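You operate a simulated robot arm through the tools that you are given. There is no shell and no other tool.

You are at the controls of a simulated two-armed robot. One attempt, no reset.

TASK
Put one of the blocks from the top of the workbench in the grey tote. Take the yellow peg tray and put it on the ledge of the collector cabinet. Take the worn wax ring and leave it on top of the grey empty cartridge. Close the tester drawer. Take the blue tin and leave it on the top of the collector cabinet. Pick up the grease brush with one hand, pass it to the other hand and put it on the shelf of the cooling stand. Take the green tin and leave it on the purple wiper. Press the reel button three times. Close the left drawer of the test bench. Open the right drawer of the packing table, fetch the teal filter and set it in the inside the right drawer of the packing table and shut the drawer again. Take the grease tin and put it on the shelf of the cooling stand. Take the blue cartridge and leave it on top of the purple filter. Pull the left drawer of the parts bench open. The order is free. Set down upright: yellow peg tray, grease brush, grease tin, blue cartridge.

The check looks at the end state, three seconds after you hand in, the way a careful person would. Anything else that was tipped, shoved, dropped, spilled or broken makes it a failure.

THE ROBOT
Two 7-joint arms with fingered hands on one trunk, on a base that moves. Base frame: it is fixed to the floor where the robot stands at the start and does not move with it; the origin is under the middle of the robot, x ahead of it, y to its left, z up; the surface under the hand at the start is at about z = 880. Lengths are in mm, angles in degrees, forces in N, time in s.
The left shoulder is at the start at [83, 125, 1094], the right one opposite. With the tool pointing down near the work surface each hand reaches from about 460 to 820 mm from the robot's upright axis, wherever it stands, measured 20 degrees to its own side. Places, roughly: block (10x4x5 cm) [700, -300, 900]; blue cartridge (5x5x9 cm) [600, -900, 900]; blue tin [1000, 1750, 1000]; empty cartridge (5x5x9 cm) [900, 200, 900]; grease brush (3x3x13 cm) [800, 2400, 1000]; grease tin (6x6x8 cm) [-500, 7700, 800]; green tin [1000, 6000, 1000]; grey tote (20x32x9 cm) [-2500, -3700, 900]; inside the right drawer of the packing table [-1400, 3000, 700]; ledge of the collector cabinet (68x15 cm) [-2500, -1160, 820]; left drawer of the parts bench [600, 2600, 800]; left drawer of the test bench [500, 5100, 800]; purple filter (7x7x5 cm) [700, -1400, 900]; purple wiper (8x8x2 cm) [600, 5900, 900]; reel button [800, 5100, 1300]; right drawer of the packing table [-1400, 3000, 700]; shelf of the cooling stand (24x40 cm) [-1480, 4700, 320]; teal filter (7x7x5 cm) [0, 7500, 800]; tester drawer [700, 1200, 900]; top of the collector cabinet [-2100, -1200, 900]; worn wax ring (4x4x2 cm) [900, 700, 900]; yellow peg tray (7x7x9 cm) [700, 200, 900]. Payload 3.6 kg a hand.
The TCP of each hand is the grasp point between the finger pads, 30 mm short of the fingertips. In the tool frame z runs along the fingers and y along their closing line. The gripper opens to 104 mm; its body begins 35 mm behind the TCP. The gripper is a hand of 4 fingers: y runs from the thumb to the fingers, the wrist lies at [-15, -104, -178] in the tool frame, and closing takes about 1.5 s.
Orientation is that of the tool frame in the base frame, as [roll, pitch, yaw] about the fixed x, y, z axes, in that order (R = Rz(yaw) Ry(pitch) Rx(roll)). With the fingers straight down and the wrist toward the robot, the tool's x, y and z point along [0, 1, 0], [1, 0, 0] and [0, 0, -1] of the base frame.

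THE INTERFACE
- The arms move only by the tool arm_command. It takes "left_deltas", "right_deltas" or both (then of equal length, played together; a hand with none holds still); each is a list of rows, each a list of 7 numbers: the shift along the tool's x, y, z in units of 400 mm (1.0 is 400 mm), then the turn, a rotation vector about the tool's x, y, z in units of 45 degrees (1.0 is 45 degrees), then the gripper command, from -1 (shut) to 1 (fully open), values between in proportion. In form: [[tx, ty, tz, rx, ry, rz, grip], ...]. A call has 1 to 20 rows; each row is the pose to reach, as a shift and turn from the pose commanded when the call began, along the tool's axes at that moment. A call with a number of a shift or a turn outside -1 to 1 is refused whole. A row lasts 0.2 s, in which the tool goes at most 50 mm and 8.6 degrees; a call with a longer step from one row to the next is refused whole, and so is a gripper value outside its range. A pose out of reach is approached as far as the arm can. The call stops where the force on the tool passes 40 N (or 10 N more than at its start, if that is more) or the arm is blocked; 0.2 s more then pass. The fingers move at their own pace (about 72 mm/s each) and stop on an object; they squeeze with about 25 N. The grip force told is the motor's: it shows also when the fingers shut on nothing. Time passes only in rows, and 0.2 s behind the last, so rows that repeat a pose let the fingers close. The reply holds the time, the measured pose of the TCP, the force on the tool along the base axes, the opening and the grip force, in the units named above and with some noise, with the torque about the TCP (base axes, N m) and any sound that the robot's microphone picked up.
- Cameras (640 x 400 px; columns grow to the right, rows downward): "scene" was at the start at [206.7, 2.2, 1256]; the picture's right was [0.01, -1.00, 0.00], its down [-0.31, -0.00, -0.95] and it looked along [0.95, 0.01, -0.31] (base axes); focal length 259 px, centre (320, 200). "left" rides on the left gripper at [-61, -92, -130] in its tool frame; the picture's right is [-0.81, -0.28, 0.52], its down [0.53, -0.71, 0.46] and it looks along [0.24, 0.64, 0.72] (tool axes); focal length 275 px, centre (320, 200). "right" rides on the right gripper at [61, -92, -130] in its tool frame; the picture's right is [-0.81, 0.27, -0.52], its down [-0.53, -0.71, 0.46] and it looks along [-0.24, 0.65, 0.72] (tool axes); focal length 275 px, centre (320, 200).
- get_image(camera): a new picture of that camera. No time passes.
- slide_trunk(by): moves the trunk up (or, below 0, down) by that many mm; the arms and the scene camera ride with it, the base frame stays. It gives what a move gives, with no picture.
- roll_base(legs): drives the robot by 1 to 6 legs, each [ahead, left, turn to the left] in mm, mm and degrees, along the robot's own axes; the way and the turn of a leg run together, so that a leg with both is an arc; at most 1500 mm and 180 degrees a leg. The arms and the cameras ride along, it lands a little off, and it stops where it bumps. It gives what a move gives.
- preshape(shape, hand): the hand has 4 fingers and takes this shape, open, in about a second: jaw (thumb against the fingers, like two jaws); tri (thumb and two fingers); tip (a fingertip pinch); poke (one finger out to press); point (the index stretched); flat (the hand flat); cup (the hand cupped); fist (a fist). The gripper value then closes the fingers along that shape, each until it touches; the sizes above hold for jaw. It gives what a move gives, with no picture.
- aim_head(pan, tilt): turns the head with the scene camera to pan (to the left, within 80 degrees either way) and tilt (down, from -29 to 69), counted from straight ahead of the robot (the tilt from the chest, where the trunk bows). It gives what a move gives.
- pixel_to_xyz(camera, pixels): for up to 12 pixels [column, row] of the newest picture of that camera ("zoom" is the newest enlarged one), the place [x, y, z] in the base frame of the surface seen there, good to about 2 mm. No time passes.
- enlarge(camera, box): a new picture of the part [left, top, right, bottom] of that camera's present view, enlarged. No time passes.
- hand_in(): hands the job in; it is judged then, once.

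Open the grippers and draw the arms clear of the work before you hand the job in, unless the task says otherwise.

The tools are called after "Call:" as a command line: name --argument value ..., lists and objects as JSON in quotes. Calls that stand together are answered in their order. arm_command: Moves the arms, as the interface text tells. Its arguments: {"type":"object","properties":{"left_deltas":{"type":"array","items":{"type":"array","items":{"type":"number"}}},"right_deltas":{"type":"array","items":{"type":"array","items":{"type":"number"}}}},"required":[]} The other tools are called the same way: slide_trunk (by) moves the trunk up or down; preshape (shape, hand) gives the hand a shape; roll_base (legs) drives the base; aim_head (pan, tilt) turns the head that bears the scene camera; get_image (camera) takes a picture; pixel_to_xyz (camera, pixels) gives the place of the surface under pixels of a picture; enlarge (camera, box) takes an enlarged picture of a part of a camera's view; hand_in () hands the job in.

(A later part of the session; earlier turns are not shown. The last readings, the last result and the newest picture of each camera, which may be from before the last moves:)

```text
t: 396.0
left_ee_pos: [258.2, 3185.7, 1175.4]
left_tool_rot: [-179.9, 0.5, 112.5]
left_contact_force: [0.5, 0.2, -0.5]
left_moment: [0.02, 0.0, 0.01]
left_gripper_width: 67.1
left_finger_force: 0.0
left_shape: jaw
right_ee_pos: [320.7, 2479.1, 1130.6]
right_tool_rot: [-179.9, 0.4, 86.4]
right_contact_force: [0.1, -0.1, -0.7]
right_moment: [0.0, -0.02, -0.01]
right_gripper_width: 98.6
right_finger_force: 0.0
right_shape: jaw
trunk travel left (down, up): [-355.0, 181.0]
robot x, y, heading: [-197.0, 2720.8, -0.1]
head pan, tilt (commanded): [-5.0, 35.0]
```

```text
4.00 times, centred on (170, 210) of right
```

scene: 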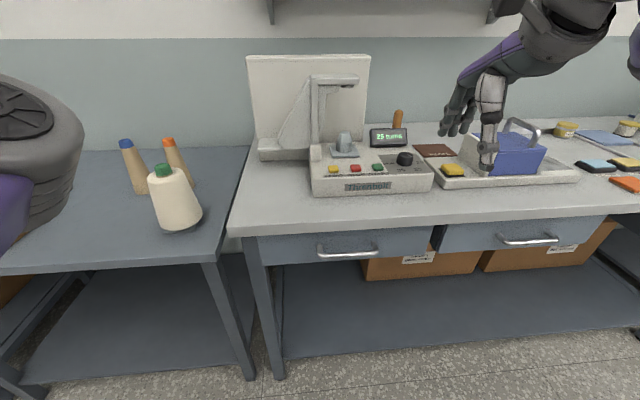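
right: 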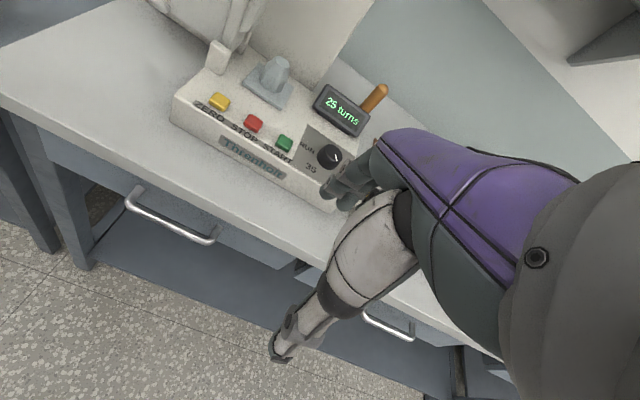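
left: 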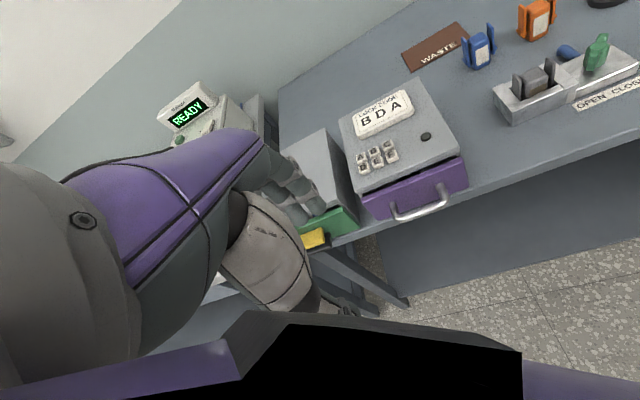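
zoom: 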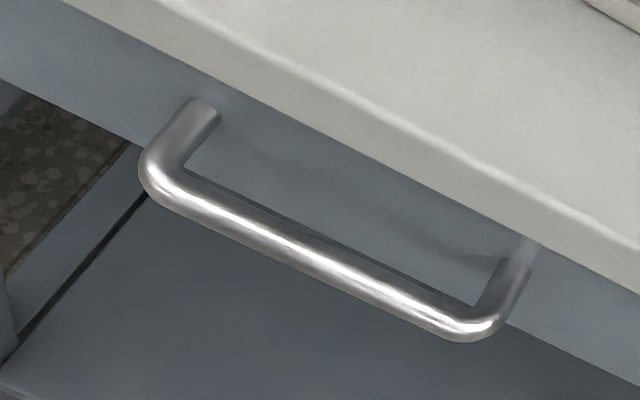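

The bar axis is at (430,·,789) spanning y 2530–2670, drawer front at 468. I start tilting the right hand forward by 45° while moving to (260,2600,930).

Call:
arm_command --right_deltas '[[0.045, -0.03, 0.08, -0.16, 0, -0.013, 0.3], [0.09, -0.06, 0.16, -0.33, 0, -0.027, 0.0], [0.14, -0.09, 0.24, -0.5, 0, -0.04, -0.1], [0.19, -0.12, 0.33, -0.66, 0, -0.053, -0.1], [0.24, -0.145, 0.42, -0.83, 0, -0.067, -0.1], [0.2925, -0.169, 0.5, -1.0, 0, -0.08, -0.1], [0.2925, -0.169, 0.5, -1.0, 0, -0.08, -0.1]]'

Call:
get_image --camera "scene"

Call:
get_image --camera "right"

```text
t: 397.6
left_ee_pos: [257.0, 3185.9, 1174.0]
left_tool_rot: [-179.9, 0.5, 112.5]
left_contact_force: [0.1, -0.3, 0.5]
left_moment: [-0.01, 0.01, -0.01]
left_gripper_width: 67.4
left_finger_force: 0.0
left_shape: jaw
right_ee_pos: [300.7, 2562.5, 998.1]
right_tool_rot: [150.3, 1.0, 88.8]
right_contact_force: [0.4, -0.2, -0.4]
right_moment: [0.02, -0.01, -0.03]
right_gripper_width: 46.9
right_finger_force: 0.1
right_shape: jaw
right hand out of reach, approached as far as the arm can: row 4, 5, 6, 7
trunk travel left (down, up): [-355.0, 181.0]
robot x, y, heading: [-194.5, 2719.8, -0.2]
head pan, tilt (commanded): [-5.0, 35.0]
```

```text
taken
```

scene: 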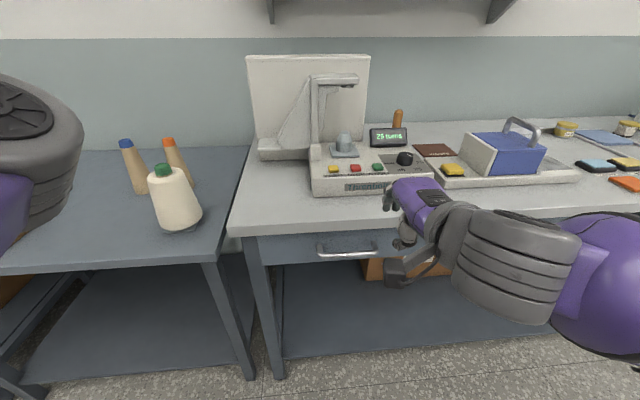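

```text
taken
```

right: 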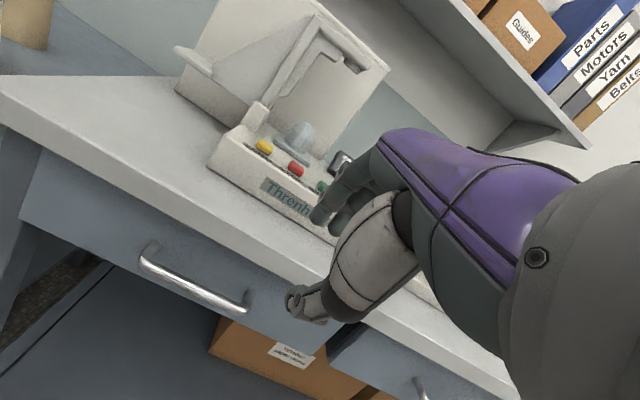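

The arm ran out of room because the wrist comes too close to the body. I back the base to x≈-350 and lower the trunk 200 mm for a more natural forward reach.

Call:
roll_base --legs '[[-155, 0, 0]]'

Call:
slide_trunk --by -200

Call:
get_image --camera "scene"

```text
t: 399.0
left_ee_pos: [100.7, 3185.0, 1173.2]
left_tool_rot: [-179.9, 0.4, 112.5]
left_contact_force: [0.1, 0.2, -1.1]
left_moment: [0.0, 0.0, 0.0]
left_gripper_width: 67.2
left_finger_force: 0.1
left_shape: jaw
right_ee_pos: [143.4, 2563.0, 998.0]
right_tool_rot: [150.3, 1.0, 88.7]
right_contact_force: [0.1, 0.4, -0.2]
right_moment: [0.04, -0.03, 0.0]
right_gripper_width: 47.0
right_finger_force: 0.1
right_shape: jaw
trunk travel left (down, up): [-355.0, 181.0]
robot x, y, heading: [-353.6, 2720.5, -0.1]
head pan, tilt (commanded): [-5.0, 35.0]
```

```text
t: 401.2
left_ee_pos: [102.6, 3184.7, 973.6]
left_tool_rot: [-179.8, 0.5, 112.5]
left_contact_force: [0.4, -0.9, 0.4]
left_moment: [0.0, -0.01, 0.02]
left_gripper_width: 67.2
left_finger_force: 0.0
left_shape: jaw
right_ee_pos: [158.0, 2562.0, 724.6]
right_tool_rot: [160.6, 1.2, 88.9]
right_contact_force: [0.2, 0.4, 0.3]
right_moment: [0.01, 0.03, 0.01]
right_gripper_width: 47.1
right_finger_force: 0.1
right_shape: jaw
trunk travel left (down, up): [-155.0, 381.0]
robot x, y, heading: [-353.4, 2723.4, -0.4]
head pan, tilt (commanded): [-5.0, 35.0]
```

```text
taken
```

scene: 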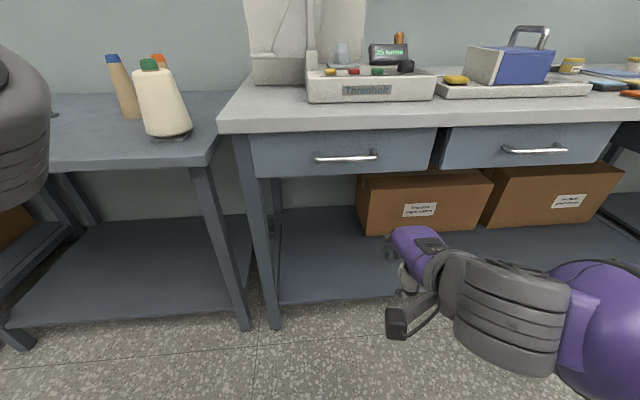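

Now the shoulder is lower. I move the right hand forward and up to about (345,2600,820), tilting it 36° more.

Call:
arm_command --right_deltas '[[0.017, 0.086, -0.011, -0.13, 0, 0, -0.1], [0.035, 0.173, -0.023, -0.27, 0, 0, -0.1], [0.052, 0.259, -0.035, -0.4, 0, 0, -0.1], [0.07, 0.345, -0.046, -0.53, 0, 0, -0.1], [0.087, 0.431, -0.058, -0.67, 0, 0, -0.1], [0.104, 0.5177, -0.069, -0.8, 0, 0, -0.1], [0.104, 0.5177, -0.069, -0.8, 0, 0, -0.1]]'

Call:
get_image --camera "right"

Call:
get_image --camera "scene"

```text
t: 402.8
left_ee_pos: [101.0, 3186.0, 974.8]
left_tool_rot: [-179.8, 0.4, 112.5]
left_contact_force: [-0.7, -0.1, 0.2]
left_moment: [0.02, 0.0, 0.0]
left_gripper_width: 67.2
left_finger_force: 0.1
left_shape: jaw
right_ee_pos: [337.0, 2663.7, 852.7]
right_tool_rot: [126.3, 1.2, 87.2]
right_contact_force: [0.1, -0.5, 0.2]
right_moment: [0.02, -0.01, 0.0]
right_gripper_width: 47.3
right_finger_force: 0.0
right_shape: jaw
right hand out of reach, approached as far as the arm can: row 1, 2, 3, 4, 5, 6, 7
trunk travel left (down, up): [-155.0, 381.0]
robot x, y, heading: [-353.4, 2721.0, -0.5]
head pan, tilt (commanded): [-5.0, 35.0]
```

```text
taken
```

right: 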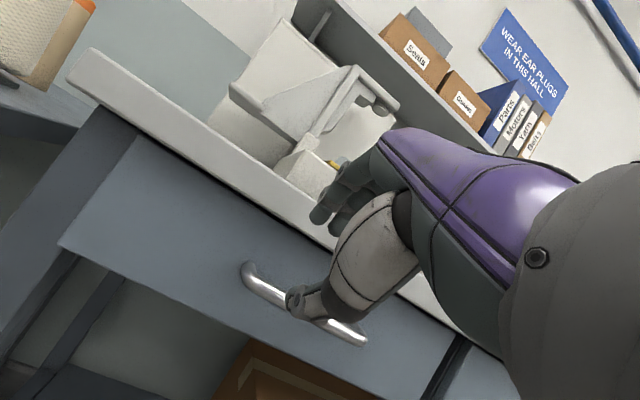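

```text
taken
```

scene: 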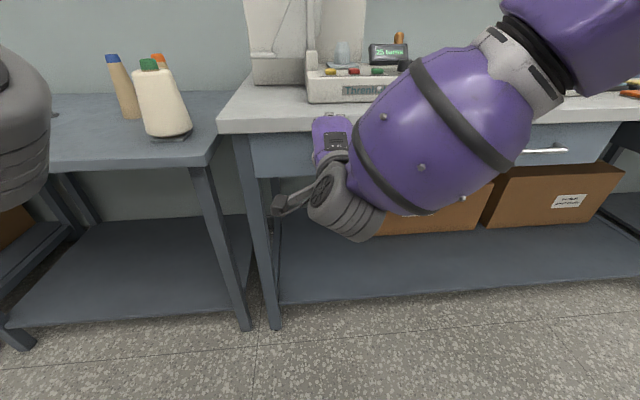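

The hand reached tilt 54° but drifted 64 mm left. I correct toward (345,2600,820) with tilt 70°.

Call:
arm_command --right_deltas '[[-0.053, -0.017, 0.024, -0.12, 0, 0, -0.1], [-0.106, -0.033, 0.047, -0.24, 0, 0, -0.1], [-0.159, -0.05, 0.071, -0.362, 0, 0, -0.1], [-0.159, -0.05, 0.071, -0.362, 0, 0, -0.1]]'

Call:
get_image --camera "right"

```text
t: 403.8
left_ee_pos: [102.4, 3184.8, 974.8]
left_tool_rot: [-179.9, 0.5, 112.5]
left_contact_force: [0.4, 0.3, -0.3]
left_moment: [-0.01, 0.03, -0.01]
left_gripper_width: 67.3
left_finger_force: 0.0
left_shape: jaw
right_ee_pos: [298.6, 2711.2, 882.6]
right_tool_rot: [109.8, 0.5, 86.6]
right_contact_force: [0.8, -0.1, -0.3]
right_moment: [-0.01, 0.0, -0.01]
right_gripper_width: 46.9
right_finger_force: 0.0
right_shape: jaw
right hand out of reach, approached as far as the arm can: row 1, 2, 3, 4
trunk travel left (down, up): [-155.0, 381.0]
robot x, y, heading: [-354.7, 2719.0, -0.4]
head pan, tilt (commanded): [-5.0, 35.0]
```

```text
taken
```

right: 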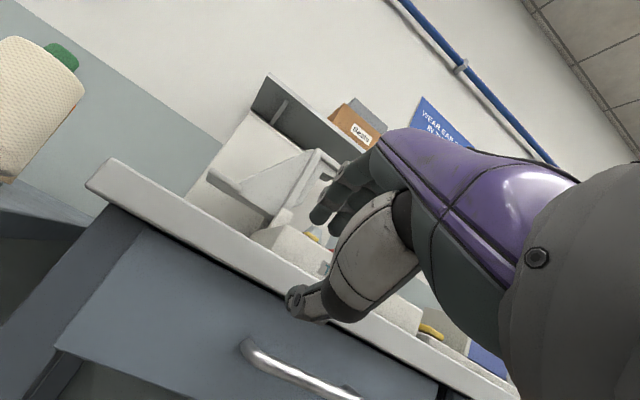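

The tilt itself is possible, but position drifts due to a wrist limit. Lowering the trunk further puts the wrist above the shoulder, which suits the hand better, so I lower 150 mm more.

Call:
slide_trunk --by -150

Call:
get_image --camera "scene"

```text
t: 405.5
left_ee_pos: [103.5, 3185.0, 825.6]
left_tool_rot: [-179.8, 0.5, 112.4]
left_contact_force: [0.6, -0.8, 0.5]
left_moment: [-0.02, 0.01, -0.01]
left_gripper_width: 67.6
left_finger_force: 0.1
left_shape: jaw
right_ee_pos: [331.3, 2715.3, 702.7]
right_tool_rot: [113.6, 0.7, 86.2]
right_contact_force: [0.0, -0.5, -0.2]
right_moment: [0.01, 0.0, -0.01]
right_gripper_width: 47.2
right_finger_force: 0.1
right_shape: jaw
trunk travel left (down, up): [-5.0, 531.0]
robot x, y, heading: [-353.0, 2721.2, -0.1]
head pan, tilt (commanded): [-5.0, 35.0]
```

```text
taken
```

scene: 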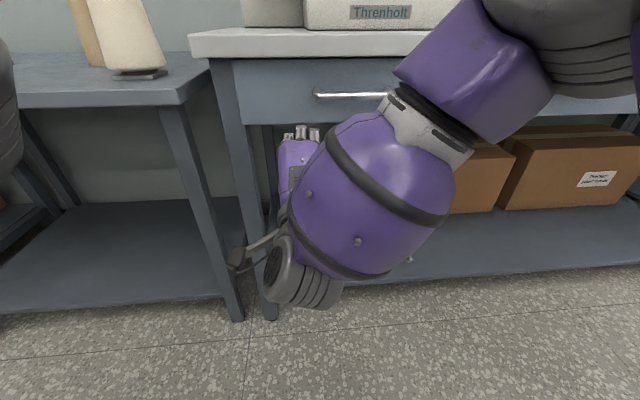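

The elbow is high and out. I bring the right hand back and level it again to normalise the arm posture before approaching with a 45° tilt.

Call:
arm_command --right_deltas '[[-0.05, 0.017, -0.085, 0.16, 0, 0, -0.1], [-0.11, 0.034, -0.17, 0.32, 0, 0, -0.1], [-0.164, 0.052, -0.256, 0.48, 0, 0, -0.1], [-0.22, 0.069, -0.342, 0.64, 0, 0, -0.1], [-0.274, 0.086, -0.4275, 0.8, 0, 0, -0.1], [-0.274, 0.086, -0.4275, 0.8, 0, 0, -0.1]]'

Call:
get_image --camera "scene"

```text
t: 406.9
left_ee_pos: [102.5, 3186.4, 823.5]
left_tool_rot: [-179.9, 0.5, 112.4]
left_contact_force: [0.7, -0.1, -0.1]
left_moment: [-0.01, 0.01, 0.01]
left_gripper_width: 67.4
left_finger_force: 0.0
left_shape: jaw
right_ee_pos: [181.6, 2615.9, 804.9]
right_tool_rot: [149.6, 0.7, 86.3]
right_contact_force: [0.1, -0.7, 0.1]
right_moment: [0.02, 0.01, 0.01]
right_gripper_width: 46.7
right_finger_force: 0.0
right_shape: jaw
right hand out of reach, approached as far as the arm can: row 1
trunk travel left (down, up): [-5.0, 531.0]
robot x, y, heading: [-356.3, 2721.1, -0.3]
head pan, tilt (commanded): [-5.0, 35.0]
```

```text
taken
```

scene: 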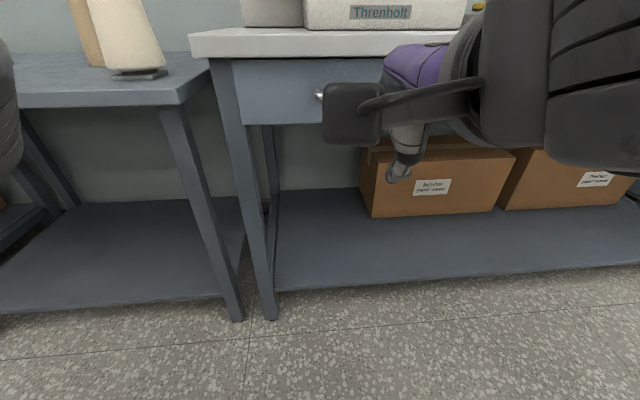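

The arm looks better now (tilt 30°, wrist up). I move forward toward the pre-grasp (370,2600,850) with tilt 45°.

Call:
arm_command --right_deltas '[[-0.002, 0.093, 0.028, -0.065, 0, 0, -0.1], [-0.004, 0.186, 0.057, -0.13, 0, 0, -0.1], [-0.006, 0.278, 0.085, -0.194, 0, 0, -0.1], [-0.008, 0.371, 0.113, -0.26, 0, 0, -0.1], [-0.01, 0.464, 0.1415, -0.324, 0, 0, -0.1], [-0.01, 0.464, 0.1415, -0.324, 0, 0, -0.1]]'

Call:
get_image --camera "right"

Call:
get_image --camera "scene"

```text
t: 408.3
left_ee_pos: [100.9, 3185.7, 823.4]
left_tool_rot: [-179.9, 0.5, 112.5]
left_contact_force: [0.2, -0.1, -0.4]
left_moment: [0.01, 0.0, -0.02]
left_gripper_width: 67.4
left_finger_force: 0.0
left_shape: jaw
right_ee_pos: [371.1, 2600.4, 848.9]
right_tool_rot: [135.0, 0.7, 86.2]
right_contact_force: [0.1, 0.7, 0.9]
right_moment: [0.05, 0.01, -0.01]
right_gripper_width: 47.0
right_finger_force: 0.1
right_shape: jaw
trunk travel left (down, up): [-5.0, 531.0]
robot x, y, heading: [-354.9, 2724.9, -0.0]
head pan, tilt (commanded): [-5.0, 35.0]
```

```text
taken
```

right: 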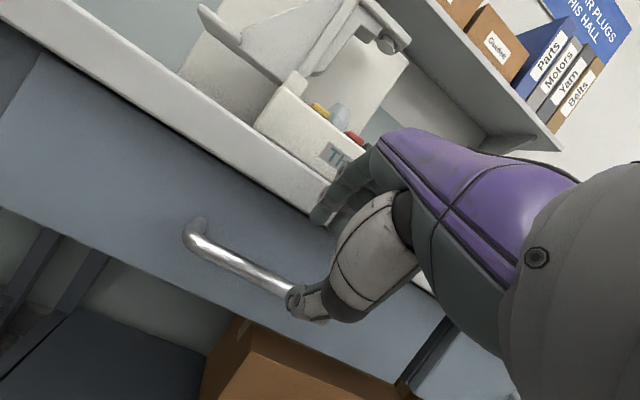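

```text
taken
```

scene: 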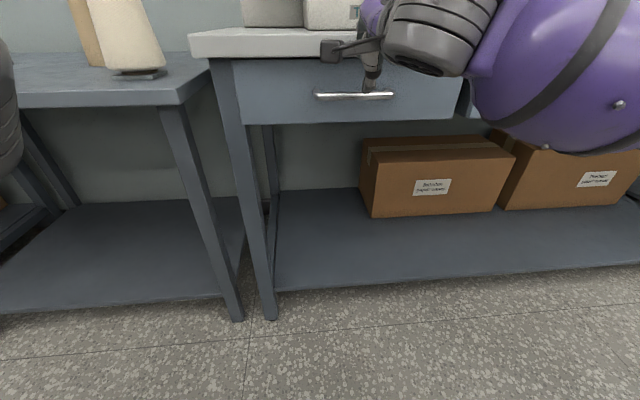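

The pose was reached exactly. I tilt 15° more (to 60°) and square the yaw, at (368,2600,830).

Call:
arm_command --right_deltas '[[0, -0.013, 0.009, -0.11, 0.02, -0.02, -0.1], [0, -0.026, 0.019, -0.22, 0.04, -0.04, -0.1], [0, -0.039, 0.028, -0.333, 0.06, -0.06, -0.1], [0, -0.039, 0.028, -0.333, 0.06, -0.06, -0.1]]'

Call:
get_image --camera "right"

```text
t: 409.3
left_ee_pos: [103.0, 3187.5, 823.9]
left_tool_rot: [-180.0, 0.5, 112.5]
left_contact_force: [0.6, 0.3, 1.1]
left_moment: [-0.02, 0.02, 0.0]
left_gripper_width: 67.4
left_finger_force: 0.0
left_shape: jaw
right_ee_pos: [368.3, 2599.7, 838.6]
right_tool_rot: [127.5, 0.8, 88.0]
right_contact_force: [-0.2, -0.2, 0.3]
right_moment: [0.0, 0.01, -0.03]
right_gripper_width: 47.1
right_finger_force: 0.0
right_shape: jaw
right hand out of reach, approached as far as the arm can: row 2, 3, 4
trunk travel left (down, up): [-5.0, 531.0]
robot x, y, heading: [-352.3, 2721.9, -0.0]
head pan, tilt (commanded): [-5.0, 35.0]
```

```text
taken
```

right: 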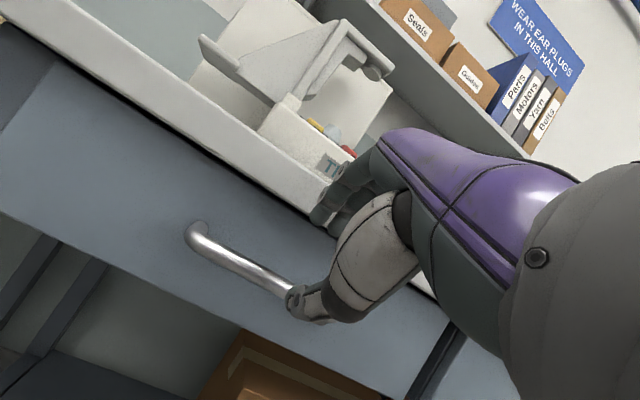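

The wrist allows about 52° tilt here, which suffices. I advance 40 mm along the fingers and look at the bar between thumb and fingers.

Call:
arm_command --right_deltas '[[0, -0.02, 0.03, 0, 0, 0, -0.1], [0, -0.02, 0.06, 0, 0, 0, -0.1], [0, -0.02, 0.1, 0, 0, 0, -0.1], [0, -0.02, 0.1, 0, 0, 0, -0.1]]'

Call:
get_image --camera "right"

Call:
enlarge --camera "scene" --box '[280, 20, 440, 120]'

```text
t: 410.3
left_ee_pos: [101.6, 3185.8, 824.3]
left_tool_rot: [-179.9, 0.5, 112.5]
left_contact_force: [-0.5, 0.1, -0.5]
left_moment: [0.02, 0.01, 0.02]
left_gripper_width: 67.0
left_finger_force: 0.1
left_shape: jaw
right_ee_pos: [381.2, 2600.1, 819.4]
right_tool_rot: [127.9, 0.8, 88.0]
right_contact_force: [-0.5, 0.1, 0.3]
right_moment: [0.0, 0.05, -0.02]
right_gripper_width: 47.1
right_finger_force: 0.1
right_shape: jaw
right hand out of reach, approached as far as the arm can: row 3, 4
trunk travel left (down, up): [-5.0, 531.0]
robot x, y, heading: [-354.3, 2719.8, -0.2]
head pan, tilt (commanded): [-5.0, 35.0]
```

```text
taken
```

right: 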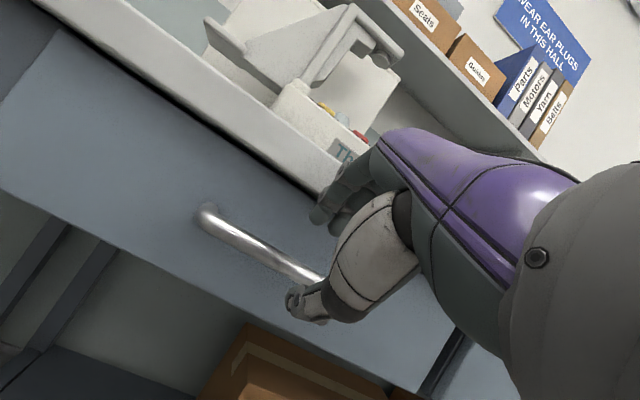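

```text
4.00 times, centred on (360, 70) of scene
```

zoom: 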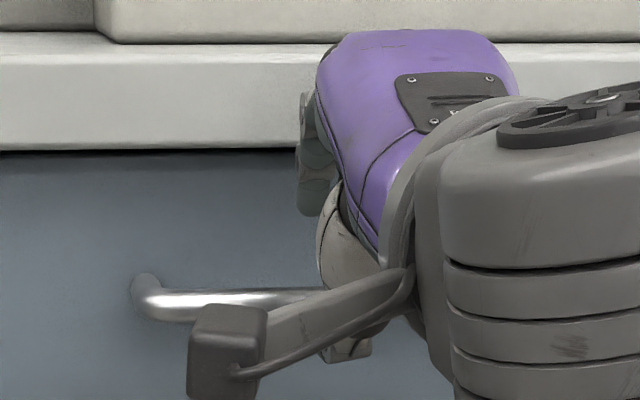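

The limit seems due to the far reach. I retract the hand 100 mm, drive the base 120 mm closer, and approach again with a more bent arm.

Call:
arm_command --right_deltas '[[0, -0.05, -0.08, 0, 0, 0, -0.1], [0, -0.1, -0.15, 0, 0, 0, -0.1], [0, -0.15, -0.22, 0, 0, 0, -0.1], [0, -0.2, -0.25, 0, 0, 0, -0.1], [0, -0.2, -0.25, 0, 0, 0, -0.1]]'

Call:
roll_base --legs '[[120, 0, 0]]'

Call:
get_image --camera "right"

```text
t: 411.5
left_ee_pos: [103.0, 3186.5, 825.2]
left_tool_rot: [-179.9, 0.4, 112.5]
left_contact_force: [0.3, 0.7, 1.0]
left_moment: [0.02, 0.0, 0.01]
left_gripper_width: 67.0
left_finger_force: 0.0
left_shape: jaw
right_ee_pos: [254.8, 2605.0, 815.7]
right_tool_rot: [127.6, 0.8, 88.1]
right_contact_force: [-0.5, 0.3, 0.4]
right_moment: [0.0, 0.01, -0.01]
right_gripper_width: 46.9
right_finger_force: 0.1
right_shape: jaw
trunk travel left (down, up): [-5.0, 531.0]
robot x, y, heading: [-353.6, 2721.7, -0.1]
head pan, tilt (commanded): [-5.0, 35.0]
```

```text
t: 412.8
left_ee_pos: [224.3, 3183.5, 824.8]
left_tool_rot: [-179.9, 0.6, 112.4]
left_contact_force: [0.4, 0.8, 0.2]
left_moment: [-0.02, -0.01, -0.01]
left_gripper_width: 67.1
left_finger_force: 0.1
left_shape: jaw
right_ee_pos: [375.4, 2601.8, 814.8]
right_tool_rot: [127.5, 0.8, 88.0]
right_contact_force: [0.1, -0.1, 0.3]
right_moment: [0.02, 0.0, 0.01]
right_gripper_width: 46.9
right_finger_force: 0.1
right_shape: jaw
trunk travel left (down, up): [-5.0, 531.0]
robot x, y, heading: [-235.3, 2723.7, -0.5]
head pan, tilt (commanded): [-5.0, 35.0]
```

```text
taken
```

right: 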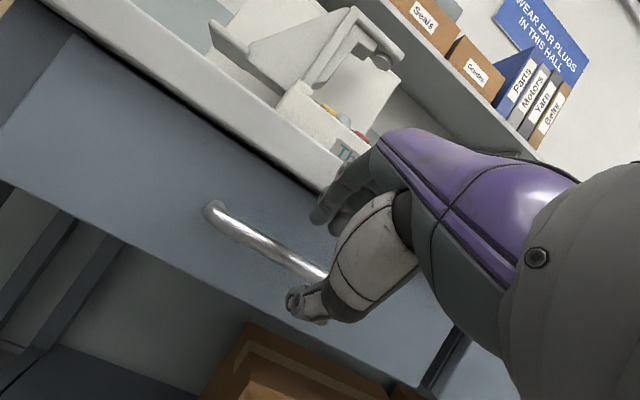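

Now the base is closer and the bar lies 59 mm ahead along the fingers. I advance 41 mm with a small upward shift.

Call:
arm_command --right_deltas '[[0, 0.008, 0.03, 0, 0, 0, -0.1], [0, 0.017, 0.06, 0, 0, 0, -0.1], [0, 0.017, 0.085, 0, 0, 0, -0.1], [0, 0.017, 0.1025, 0, 0, 0, -0.1], [0, 0.017, 0.1025, 0, 0, 0, -0.1]]'

Call:
get_image --camera "right"

Call:
enlarge --camera "scene" --box '[280, 20, 480, 145]'

```text
t: 413.9
left_ee_pos: [222.4, 3183.4, 824.2]
left_tool_rot: [-179.9, 0.6, 112.3]
left_contact_force: [-0.2, -0.5, -0.1]
left_moment: [-0.03, -0.03, 0.04]
left_gripper_width: 67.4
left_finger_force: 0.0
left_shape: jaw
right_ee_pos: [397.0, 2600.6, 804.7]
right_tool_rot: [127.7, 0.8, 88.1]
right_contact_force: [0.1, 0.9, -1.4]
right_moment: [-0.05, -0.02, 0.0]
right_gripper_width: 46.6
right_finger_force: 0.0
right_shape: jaw
right hand out of reach, approached as far as the arm can: row 3, 4, 5
trunk travel left (down, up): [-5.0, 531.0]
robot x, y, heading: [-230.3, 2721.9, -0.5]
head pan, tilt (commanded): [-5.0, 35.0]
```

```text
taken
```

right: 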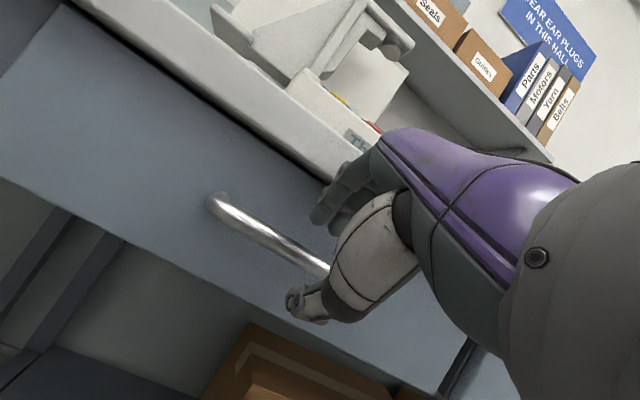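

```text
3.20 times, centred on (380, 82) of scene
```

zoom: 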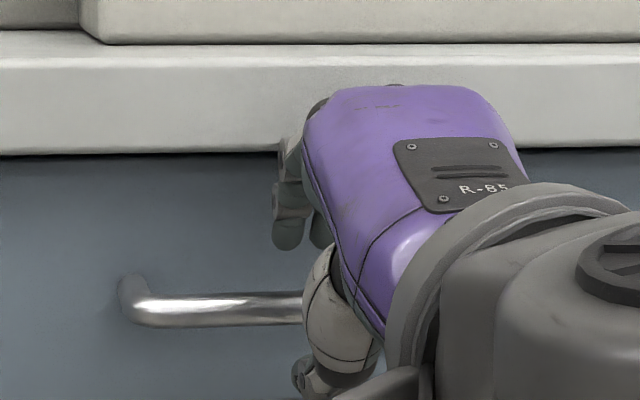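

The bar now lies between thumb and fingers but ~35 mm ahead of the TCP. I narrow the grip slightly and nudge the base 17 mm forward to bring the bar deeper.

Call:
arm_command --right_deltas '[[0, 0, 0, 0, 0, 0, -0.3], [0, 0, 0, 0, 0, 0, -0.3]]'

Call:
roll_base --legs '[[17, 0, 0.4]]'

Call:
get_image --camera "right"

```text
t: 414.6
left_ee_pos: [223.2, 3183.8, 822.9]
left_tool_rot: [-180.0, 0.5, 112.4]
left_contact_force: [-0.3, 0.0, 0.3]
left_moment: [-0.01, 0.01, -0.01]
left_gripper_width: 67.3
left_finger_force: 0.1
left_shape: jaw
right_ee_pos: [396.9, 2600.8, 804.3]
right_tool_rot: [127.6, 0.8, 88.1]
right_contact_force: [0.1, 0.7, 0.7]
right_moment: [-0.02, -0.02, -0.03]
right_gripper_width: 36.9
right_finger_force: 0.1
right_shape: jaw
trunk travel left (down, up): [-5.0, 531.0]
robot x, y, heading: [-231.9, 2719.1, -0.4]
head pan, tilt (commanded): [-5.0, 35.0]
```

```text
t: 415.3
left_ee_pos: [235.8, 3187.8, 822.8]
left_tool_rot: [-179.9, 0.4, 112.8]
left_contact_force: [0.0, -1.0, -0.1]
left_moment: [0.01, 0.03, 0.01]
left_gripper_width: 67.2
left_finger_force: 0.1
left_shape: jaw
right_ee_pos: [415.6, 2605.6, 804.7]
right_tool_rot: [127.6, 0.8, 88.4]
right_contact_force: [0.4, -0.3, -0.2]
right_moment: [0.0, -0.01, -0.03]
right_gripper_width: 36.8
right_finger_force: 0.0
right_shape: jaw
trunk travel left (down, up): [-5.0, 531.0]
robot x, y, heading: [-215.9, 2724.3, 0.1]
head pan, tilt (commanded): [-5.0, 35.0]
```

```text
taken
```

right: 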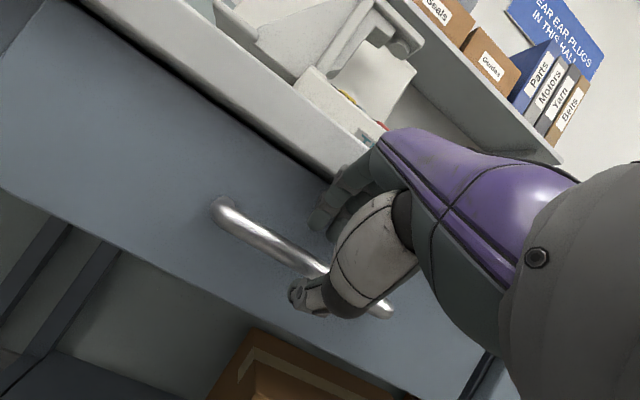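

The bar runs between the fingers and the thumb. I close the hand on it.

Call:
arm_command --right_deltas '[[0, 0, 0, 0, 0, 0, -0.7], [0, 0, 0, 0, 0, 0, -1], [0, 0, 0, 0, 0, 0, -1], [0, 0, 0, 0, 0, 0, -1], [0, 0, 0, 0, 0, 0, -1]]'

Call:
get_image --camera "right"

```text
t: 416.5
left_ee_pos: [236.8, 3187.5, 824.0]
left_tool_rot: [-179.9, 0.6, 112.9]
left_contact_force: [-1.0, 0.0, 0.2]
left_moment: [0.0, -0.03, 0.03]
left_gripper_width: 67.1
left_finger_force: 0.1
left_shape: jaw
right_ee_pos: [414.0, 2605.8, 805.1]
right_tool_rot: [127.5, 0.8, 88.4]
right_contact_force: [-6.2, 0.2, 0.2]
right_moment: [-0.04, 0.16, 0.07]
right_gripper_width: 7.6
right_finger_force: 25.0
right_shape: jaw
trunk travel left (down, up): [-5.0, 531.0]
robot x, y, heading: [-217.3, 2720.6, 0.1]
head pan, tilt (commanded): [-5.0, 35.0]
```

```text
taken
```

right: 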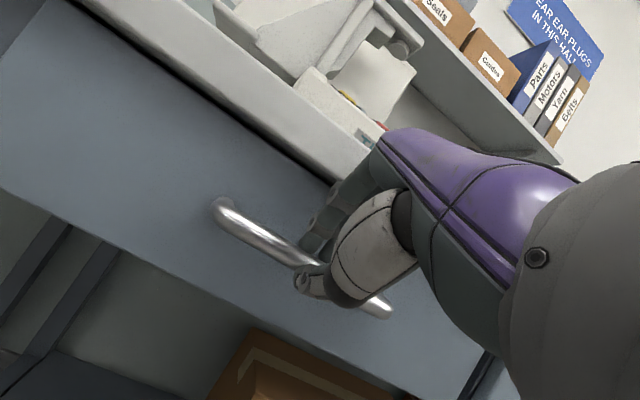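

The bar is gripped (7.6 mm, 25 N). I pull by backing the base 80 mm and check whether the drawer follows.

Call:
roll_base --legs '[[-80, 0, 0]]'

Call:
get_image --camera "right"

Call:
get_image --camera "scene"

```text
t: 417.6
left_ee_pos: [157.0, 3187.4, 824.1]
left_tool_rot: [-180.0, 0.4, 112.8]
left_contact_force: [0.6, 0.1, 0.4]
left_moment: [0.02, 0.02, -0.02]
left_gripper_width: 67.4
left_finger_force: 0.1
left_shape: jaw
right_ee_pos: [335.4, 2606.2, 806.0]
right_tool_rot: [127.6, 0.8, 88.4]
right_contact_force: [-0.9, -2.1, -0.4]
right_moment: [-0.14, 0.0, 0.02]
right_gripper_width: 6.8
right_finger_force: 24.9
right_shape: jaw
trunk travel left (down, up): [-5.0, 531.0]
robot x, y, heading: [-293.2, 2720.0, 0.5]
head pan, tilt (commanded): [-5.0, 35.0]
```

```text
taken
```

right: 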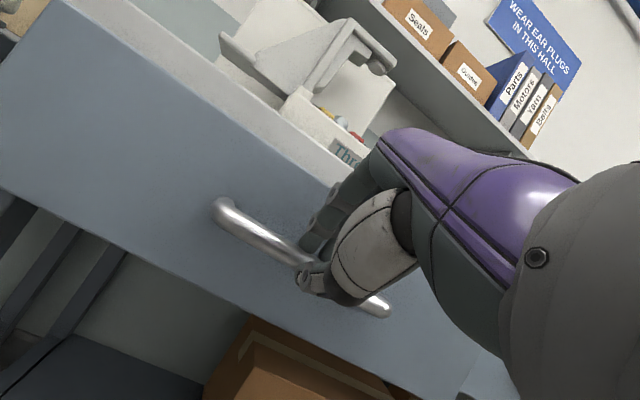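

```text
taken
```

scene: 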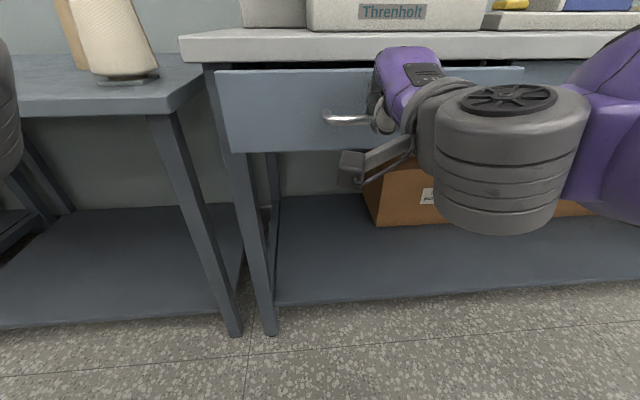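

The drawer follows. I pull another 130 mm.

Call:
roll_base --legs '[[-130, 0, -0.3]]'

Call:
get_image --camera "right"

Call:
get_image --camera "scene"

```text
t: 418.9
left_ee_pos: [30.1, 3184.4, 824.1]
left_tool_rot: [-179.9, 0.6, 112.5]
left_contact_force: [-0.8, 0.2, -0.2]
left_moment: [0.01, -0.01, -0.01]
left_gripper_width: 67.3
left_finger_force: 0.0
left_shape: jaw
right_ee_pos: [205.0, 2602.8, 805.0]
right_tool_rot: [127.5, 0.8, 88.1]
right_contact_force: [-0.9, 0.3, -0.1]
right_moment: [0.03, -0.02, -0.01]
right_gripper_width: 6.1
right_finger_force: 25.2
right_shape: jaw
trunk travel left (down, up): [-5.0, 531.0]
robot x, y, heading: [-426.7, 2719.4, -0.2]
head pan, tilt (commanded): [-5.0, 35.0]
```

```text
taken
```

right: 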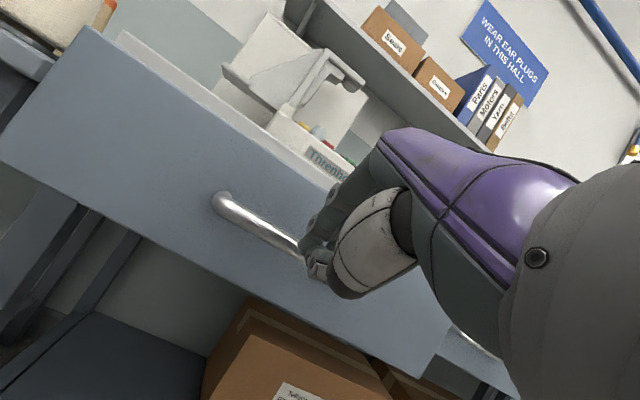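

```text
taken
```

scene: 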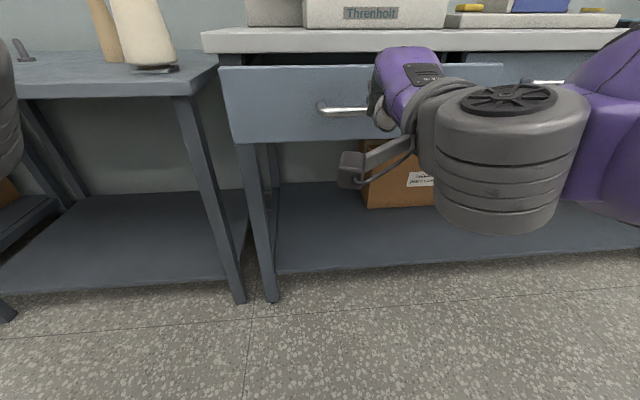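

I check how far the drawer front has come out.

Call:
pixel_to_xyz --camera "scene" --pixels '[[270, 110], [240, 90], [340, 110], [230, 45], [480, 80], [300, 75]]'

```text
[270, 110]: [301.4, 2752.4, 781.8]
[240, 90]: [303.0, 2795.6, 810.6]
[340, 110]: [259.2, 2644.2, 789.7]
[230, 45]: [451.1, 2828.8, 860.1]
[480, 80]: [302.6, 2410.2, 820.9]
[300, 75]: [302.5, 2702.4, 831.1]
```

The front is out 166 mm, but the hand has slipped off the bar. I open the hand, move the base 46 mm forward again to re-grasp deeper, and pull further.

Call:
arm_command --right_deltas '[[0, 0, 0, 0, 0, 0, -0.6], [0, 0, 0, 0, 0, 0, -0.25], [0, 0, 0, 0, 0, 0, -0.25]]'

Call:
roll_base --legs '[[48, 0, 0]]'

Call:
get_image --camera "right"

Call:
pixel_to_xyz --camera "right" --pixels '[[240, 225], [225, 210], [270, 240], [100, 150], [380, 310]]'

```text
t: 419.7
left_ee_pos: [29.8, 3184.9, 823.7]
left_tool_rot: [-179.8, 0.5, 112.6]
left_contact_force: [0.7, 0.1, -0.7]
left_moment: [0.01, 0.01, 0.0]
left_gripper_width: 67.1
left_finger_force: 0.0
left_shape: jaw
right_ee_pos: [206.1, 2602.1, 805.4]
right_tool_rot: [127.6, 0.8, 88.0]
right_contact_force: [-0.6, 0.2, 0.7]
right_moment: [-0.05, 0.04, -0.02]
right_gripper_width: 38.4
right_finger_force: 0.0
right_shape: jaw
trunk travel left (down, up): [-5.0, 531.0]
robot x, y, heading: [-423.9, 2720.3, -0.3]
head pan, tilt (commanded): [-5.0, 35.0]
```

```text
t: 420.6
left_ee_pos: [78.5, 3183.9, 823.6]
left_tool_rot: [-179.9, 0.5, 112.5]
left_contact_force: [0.6, -0.2, -0.1]
left_moment: [0.01, -0.01, 0.0]
left_gripper_width: 67.3
left_finger_force: 0.0
left_shape: jaw
right_ee_pos: [255.0, 2601.9, 805.3]
right_tool_rot: [127.6, 0.8, 88.1]
right_contact_force: [-0.1, 0.5, -0.7]
right_moment: [-0.01, 0.03, -0.02]
right_gripper_width: 38.9
right_finger_force: 0.1
right_shape: jaw
trunk travel left (down, up): [-5.0, 531.0]
robot x, y, heading: [-375.4, 2721.3, -0.3]
head pan, tilt (commanded): [-5.0, 35.0]
```

```text
taken
```

right: 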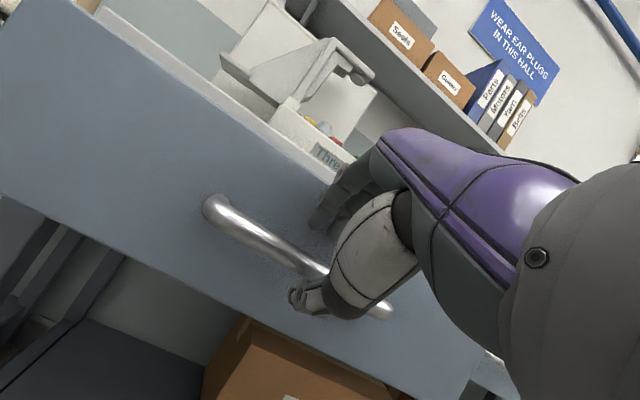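

```text
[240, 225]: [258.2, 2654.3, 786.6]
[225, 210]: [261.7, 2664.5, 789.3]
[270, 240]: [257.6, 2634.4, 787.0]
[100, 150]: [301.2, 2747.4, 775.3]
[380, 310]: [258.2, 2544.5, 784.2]
```

The bar is deeper in the hand now (16 mm ahead of the TCP). I close and pull gently 60 mm, watching the force.

Call:
arm_command --right_deltas '[[0, 0, 0, 0, 0, 0, -0.7], [0, 0, 0, 0, 0, 0, -1], [0, 0, 0, 0, 0, 0, -1], [0, 0, 0, 0, 0, 0, -1], [0, 0, 0, 0, 0, 0, -1]]'

Call:
roll_base --legs '[[-40, 0, 0]]'

Call:
get_image --camera "right"

Call:
pixel_to_xyz --camera "right" --pixels '[[240, 225], [225, 210], [270, 240], [100, 150], [380, 310]]'

```text
t: 421.8
left_ee_pos: [78.5, 3185.4, 823.9]
left_tool_rot: [-179.9, 0.5, 112.6]
left_contact_force: [-0.2, 0.0, -0.2]
left_moment: [0.01, -0.03, 0.01]
left_gripper_width: 67.1
left_finger_force: 0.1
left_shape: jaw
right_ee_pos: [253.8, 2602.0, 804.4]
right_tool_rot: [127.6, 0.8, 88.2]
right_contact_force: [-1.1, 0.5, -3.2]
right_moment: [-0.07, 0.09, 0.02]
right_gripper_width: 6.4
right_finger_force: 25.4
right_shape: jaw
trunk travel left (down, up): [-5.0, 531.0]
robot x, y, heading: [-375.0, 2718.4, -0.2]
head pan, tilt (commanded): [-5.0, 35.0]
```

```text
t: 422.7
left_ee_pos: [39.2, 3184.6, 823.8]
left_tool_rot: [-179.9, 0.4, 112.5]
left_contact_force: [-0.3, 1.0, -0.1]
left_moment: [-0.04, -0.01, -0.03]
left_gripper_width: 67.4
left_finger_force: 0.0
left_shape: jaw
right_ee_pos: [214.8, 2601.3, 804.7]
right_tool_rot: [127.5, 0.8, 88.1]
right_contact_force: [-1.1, 0.1, -2.7]
right_moment: [-0.06, 0.06, 0.03]
right_gripper_width: 6.0
right_finger_force: 25.0
right_shape: jaw
trunk travel left (down, up): [-5.0, 531.0]
robot x, y, heading: [-410.2, 2721.7, -0.3]
head pan, tilt (commanded): [-5.0, 35.0]
```

```text
taken
```

right: 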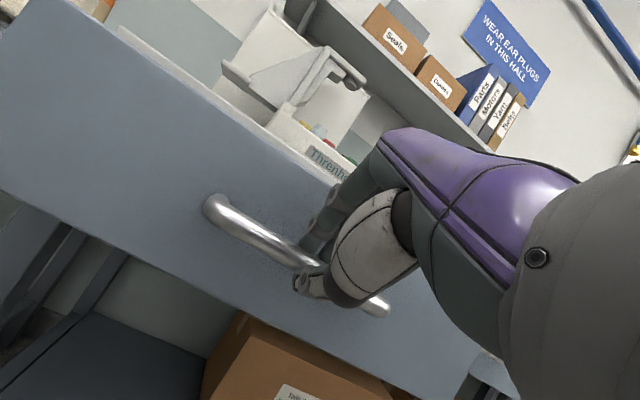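

```text
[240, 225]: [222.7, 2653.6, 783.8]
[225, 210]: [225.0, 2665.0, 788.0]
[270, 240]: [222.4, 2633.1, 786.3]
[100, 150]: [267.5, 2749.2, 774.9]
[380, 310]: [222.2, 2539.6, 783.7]
```

It follows: the front is now out 201 mm. I pull 60 mm more.

Call:
roll_base --legs '[[-60, 0, 0]]'

Call:
get_image --camera "right"

Call:
pixel_to_xyz --camera "right" --pixels '[[240, 225], [225, 210], [270, 240], [100, 150], [180, 100]]'

```text
t: 423.6
left_ee_pos: [-20.9, 3185.0, 825.2]
left_tool_rot: [-179.9, 0.5, 112.5]
left_contact_force: [0.0, 0.7, 0.0]
left_moment: [0.02, 0.03, 0.0]
left_gripper_width: 67.0
left_finger_force: 0.0
left_shape: jaw
right_ee_pos: [155.7, 2601.5, 805.1]
right_tool_rot: [127.6, 0.8, 88.0]
right_contact_force: [-1.5, -3.5, -1.8]
right_moment: [-0.1, 0.06, -0.01]
right_gripper_width: 5.5
right_finger_force: 25.2
right_shape: jaw
trunk travel left (down, up): [-5.0, 531.0]
robot x, y, heading: [-474.4, 2721.2, -0.1]
head pan, tilt (commanded): [-5.0, 35.0]
```

```text
taken
```

right: 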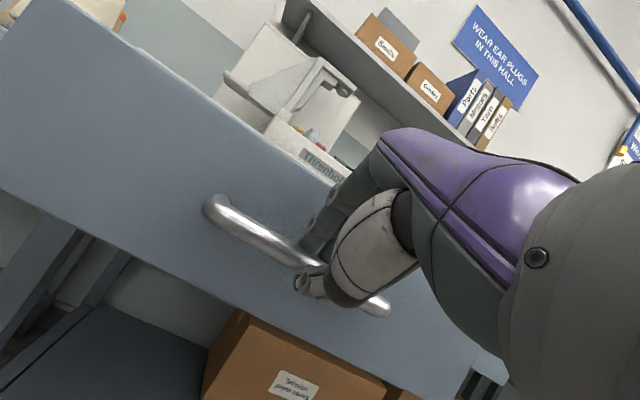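

```text
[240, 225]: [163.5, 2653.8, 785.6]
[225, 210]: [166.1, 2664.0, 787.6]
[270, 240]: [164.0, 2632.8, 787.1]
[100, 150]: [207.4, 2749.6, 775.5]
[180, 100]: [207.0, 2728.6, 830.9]
```

Out 261 mm now. I pull 50 mm more to be clearly open, watching for the stop.

Call:
roll_base --legs '[[-50, 0, 0]]'

Call:
get_image --camera "right"

Call:
pixel_to_xyz --camera "right" --pixels '[[240, 225], [225, 210], [270, 240], [100, 150], [180, 100]]'

```text
t: 424.6
left_ee_pos: [-70.5, 3185.1, 824.6]
left_tool_rot: [-180.0, 0.5, 112.6]
left_contact_force: [0.0, -0.8, 0.3]
left_moment: [0.02, -0.01, 0.03]
left_gripper_width: 66.9
left_finger_force: 0.1
left_shape: jaw
right_ee_pos: [106.3, 2601.6, 804.9]
right_tool_rot: [127.5, 0.8, 87.9]
right_contact_force: [-1.1, -4.7, -0.9]
right_moment: [-0.16, 0.01, -0.04]
right_gripper_width: 5.8
right_finger_force: 25.3
right_shape: jaw
trunk travel left (down, up): [-5.0, 531.0]
robot x, y, heading: [-524.9, 2721.6, -0.2]
head pan, tilt (commanded): [-5.0, 35.0]
```

```text
taken
```

right: 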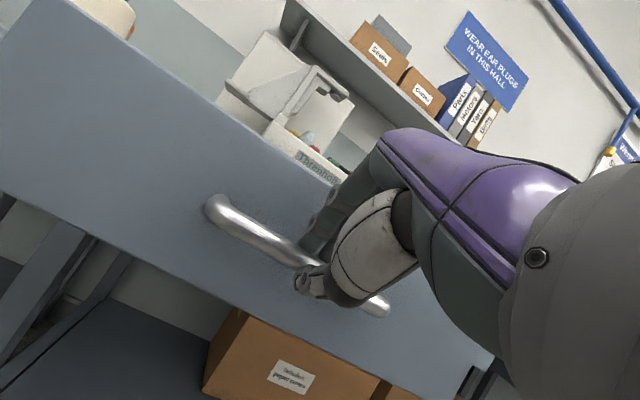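

```text
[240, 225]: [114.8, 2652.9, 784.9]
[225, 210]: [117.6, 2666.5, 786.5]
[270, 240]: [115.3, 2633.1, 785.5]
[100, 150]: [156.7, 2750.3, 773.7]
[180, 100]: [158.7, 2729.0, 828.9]
```

The drawer is open 311 mm. I release the bar and back the base away 120 mm.

Call:
arm_command --right_deltas '[[0, 0, 0, 0, 0, 0, -0.6], [0, 0, 0, 0, 0, 0, -0.2], [0, 0, 0, 0, 0, 0, 0], [0, 0, 0, 0, 0, 0, 0]]'

Call:
roll_base --legs '[[-150, 0, 0]]'

Call:
get_image --camera "scene"

```text
t: 425.6
left_ee_pos: [-69.7, 3186.3, 824.4]
left_tool_rot: [-179.8, 0.5, 112.6]
left_contact_force: [-0.5, -0.2, -0.1]
left_moment: [-0.04, -0.04, -0.01]
left_gripper_width: 67.5
left_finger_force: 0.0
left_shape: jaw
right_ee_pos: [106.3, 2602.3, 805.7]
right_tool_rot: [127.6, 0.8, 88.0]
right_contact_force: [0.4, 0.2, -0.6]
right_moment: [-0.01, 0.02, 0.02]
right_gripper_width: 51.4
right_finger_force: 0.0
right_shape: jaw
trunk travel left (down, up): [-5.0, 531.0]
robot x, y, heading: [-521.2, 2719.6, -0.1]
head pan, tilt (commanded): [-5.0, 35.0]
```

```text
t: 426.9
left_ee_pos: [-221.0, 3185.6, 826.2]
left_tool_rot: [-179.9, 0.5, 112.5]
left_contact_force: [-0.3, 0.5, 0.8]
left_moment: [0.0, 0.01, 0.01]
left_gripper_width: 67.2
left_finger_force: 0.0
left_shape: jaw
right_ee_pos: [-44.4, 2602.9, 805.8]
right_tool_rot: [127.6, 0.8, 87.9]
right_contact_force: [0.4, 0.6, 0.6]
right_moment: [-0.01, -0.01, -0.01]
right_gripper_width: 51.5
right_finger_force: 0.0
right_shape: jaw
trunk travel left (down, up): [-5.0, 531.0]
robot x, y, heading: [-675.0, 2721.7, -0.2]
head pan, tilt (commanded): [-5.0, 35.0]
```

```text
taken
```

scene: 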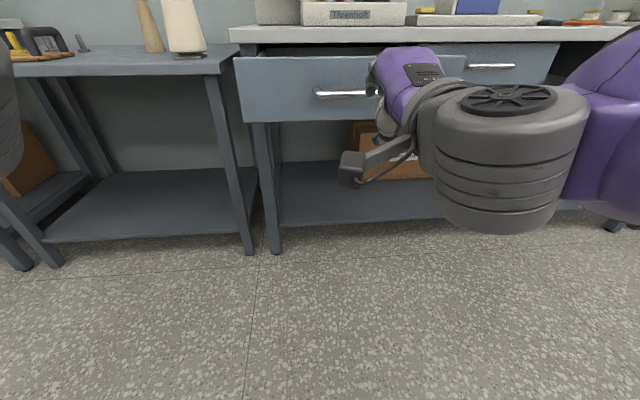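

The drawer stays open. I raise the trunk back up 320 mm and then level the right hand to its neutral pose.

Call:
slide_trunk --by 320

Call:
arm_command --right_deltas '[[-0.03, 0.0, -0.03, 0.16, 0, 0, 0.2], [-0.06, 0.0, -0.05, 0.32, 0, 0, 0.2], [-0.1, 0.0, -0.08, 0.48, 0, 0, 0.2], [-0.13, 0.0, -0.1, 0.64, 0, 0, 0.2], [-0.16, 0.0, -0.12, 0.8, 0, 0, 0.2], [-0.18, 0.0, -0.14, 0.95, 0, 0, 0.2]]'

Call:
get_image --camera "scene"

```text
t: 430.1
left_ee_pos: [-220.1, 3186.9, 1143.3]
left_tool_rot: [-179.8, 0.6, 112.5]
left_contact_force: [-0.3, 0.5, -0.4]
left_moment: [0.0, -0.03, 0.0]
left_gripper_width: 67.0
left_finger_force: 0.0
left_shape: jaw
right_ee_pos: [-43.9, 2602.9, 1124.9]
right_tool_rot: [127.5, 0.8, 87.9]
right_contact_force: [0.1, 0.2, -0.1]
right_moment: [-0.01, 0.04, 0.03]
right_gripper_width: 51.5
right_finger_force: 0.1
right_shape: jaw
trunk travel left (down, up): [-325.0, 211.0]
robot x, y, heading: [-677.7, 2719.7, -0.2]
head pan, tilt (commanded): [-5.0, 35.0]
```

```text
t: 431.5
left_ee_pos: [-221.0, 3186.9, 1143.3]
left_tool_rot: [-179.8, 0.5, 112.5]
left_contact_force: [0.1, 1.1, -0.2]
left_moment: [0.02, -0.01, 0.02]
left_gripper_width: 67.3
left_finger_force: 0.0
left_shape: jaw
right_ee_pos: [-92.2, 2533.3, 1160.7]
right_tool_rot: [170.5, 0.8, 88.0]
right_contact_force: [-0.4, 0.5, 0.1]
right_moment: [0.01, 0.0, 0.01]
right_gripper_width: 62.2
right_finger_force: 0.1
right_shape: jaw
trunk travel left (down, up): [-325.0, 211.0]
robot x, y, heading: [-673.1, 2722.1, -0.5]
head pan, tilt (commanded): [-5.0, 35.0]
```

```text
taken
```

scene: 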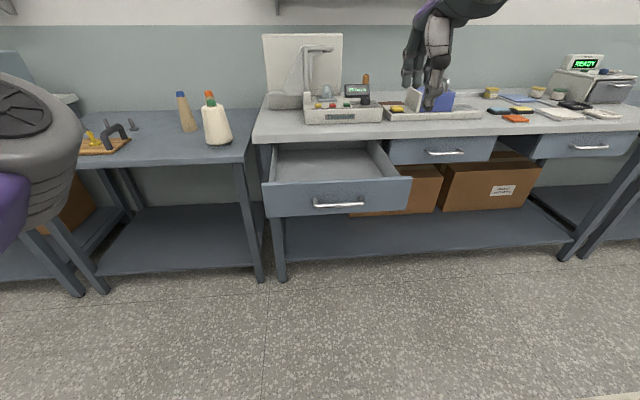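

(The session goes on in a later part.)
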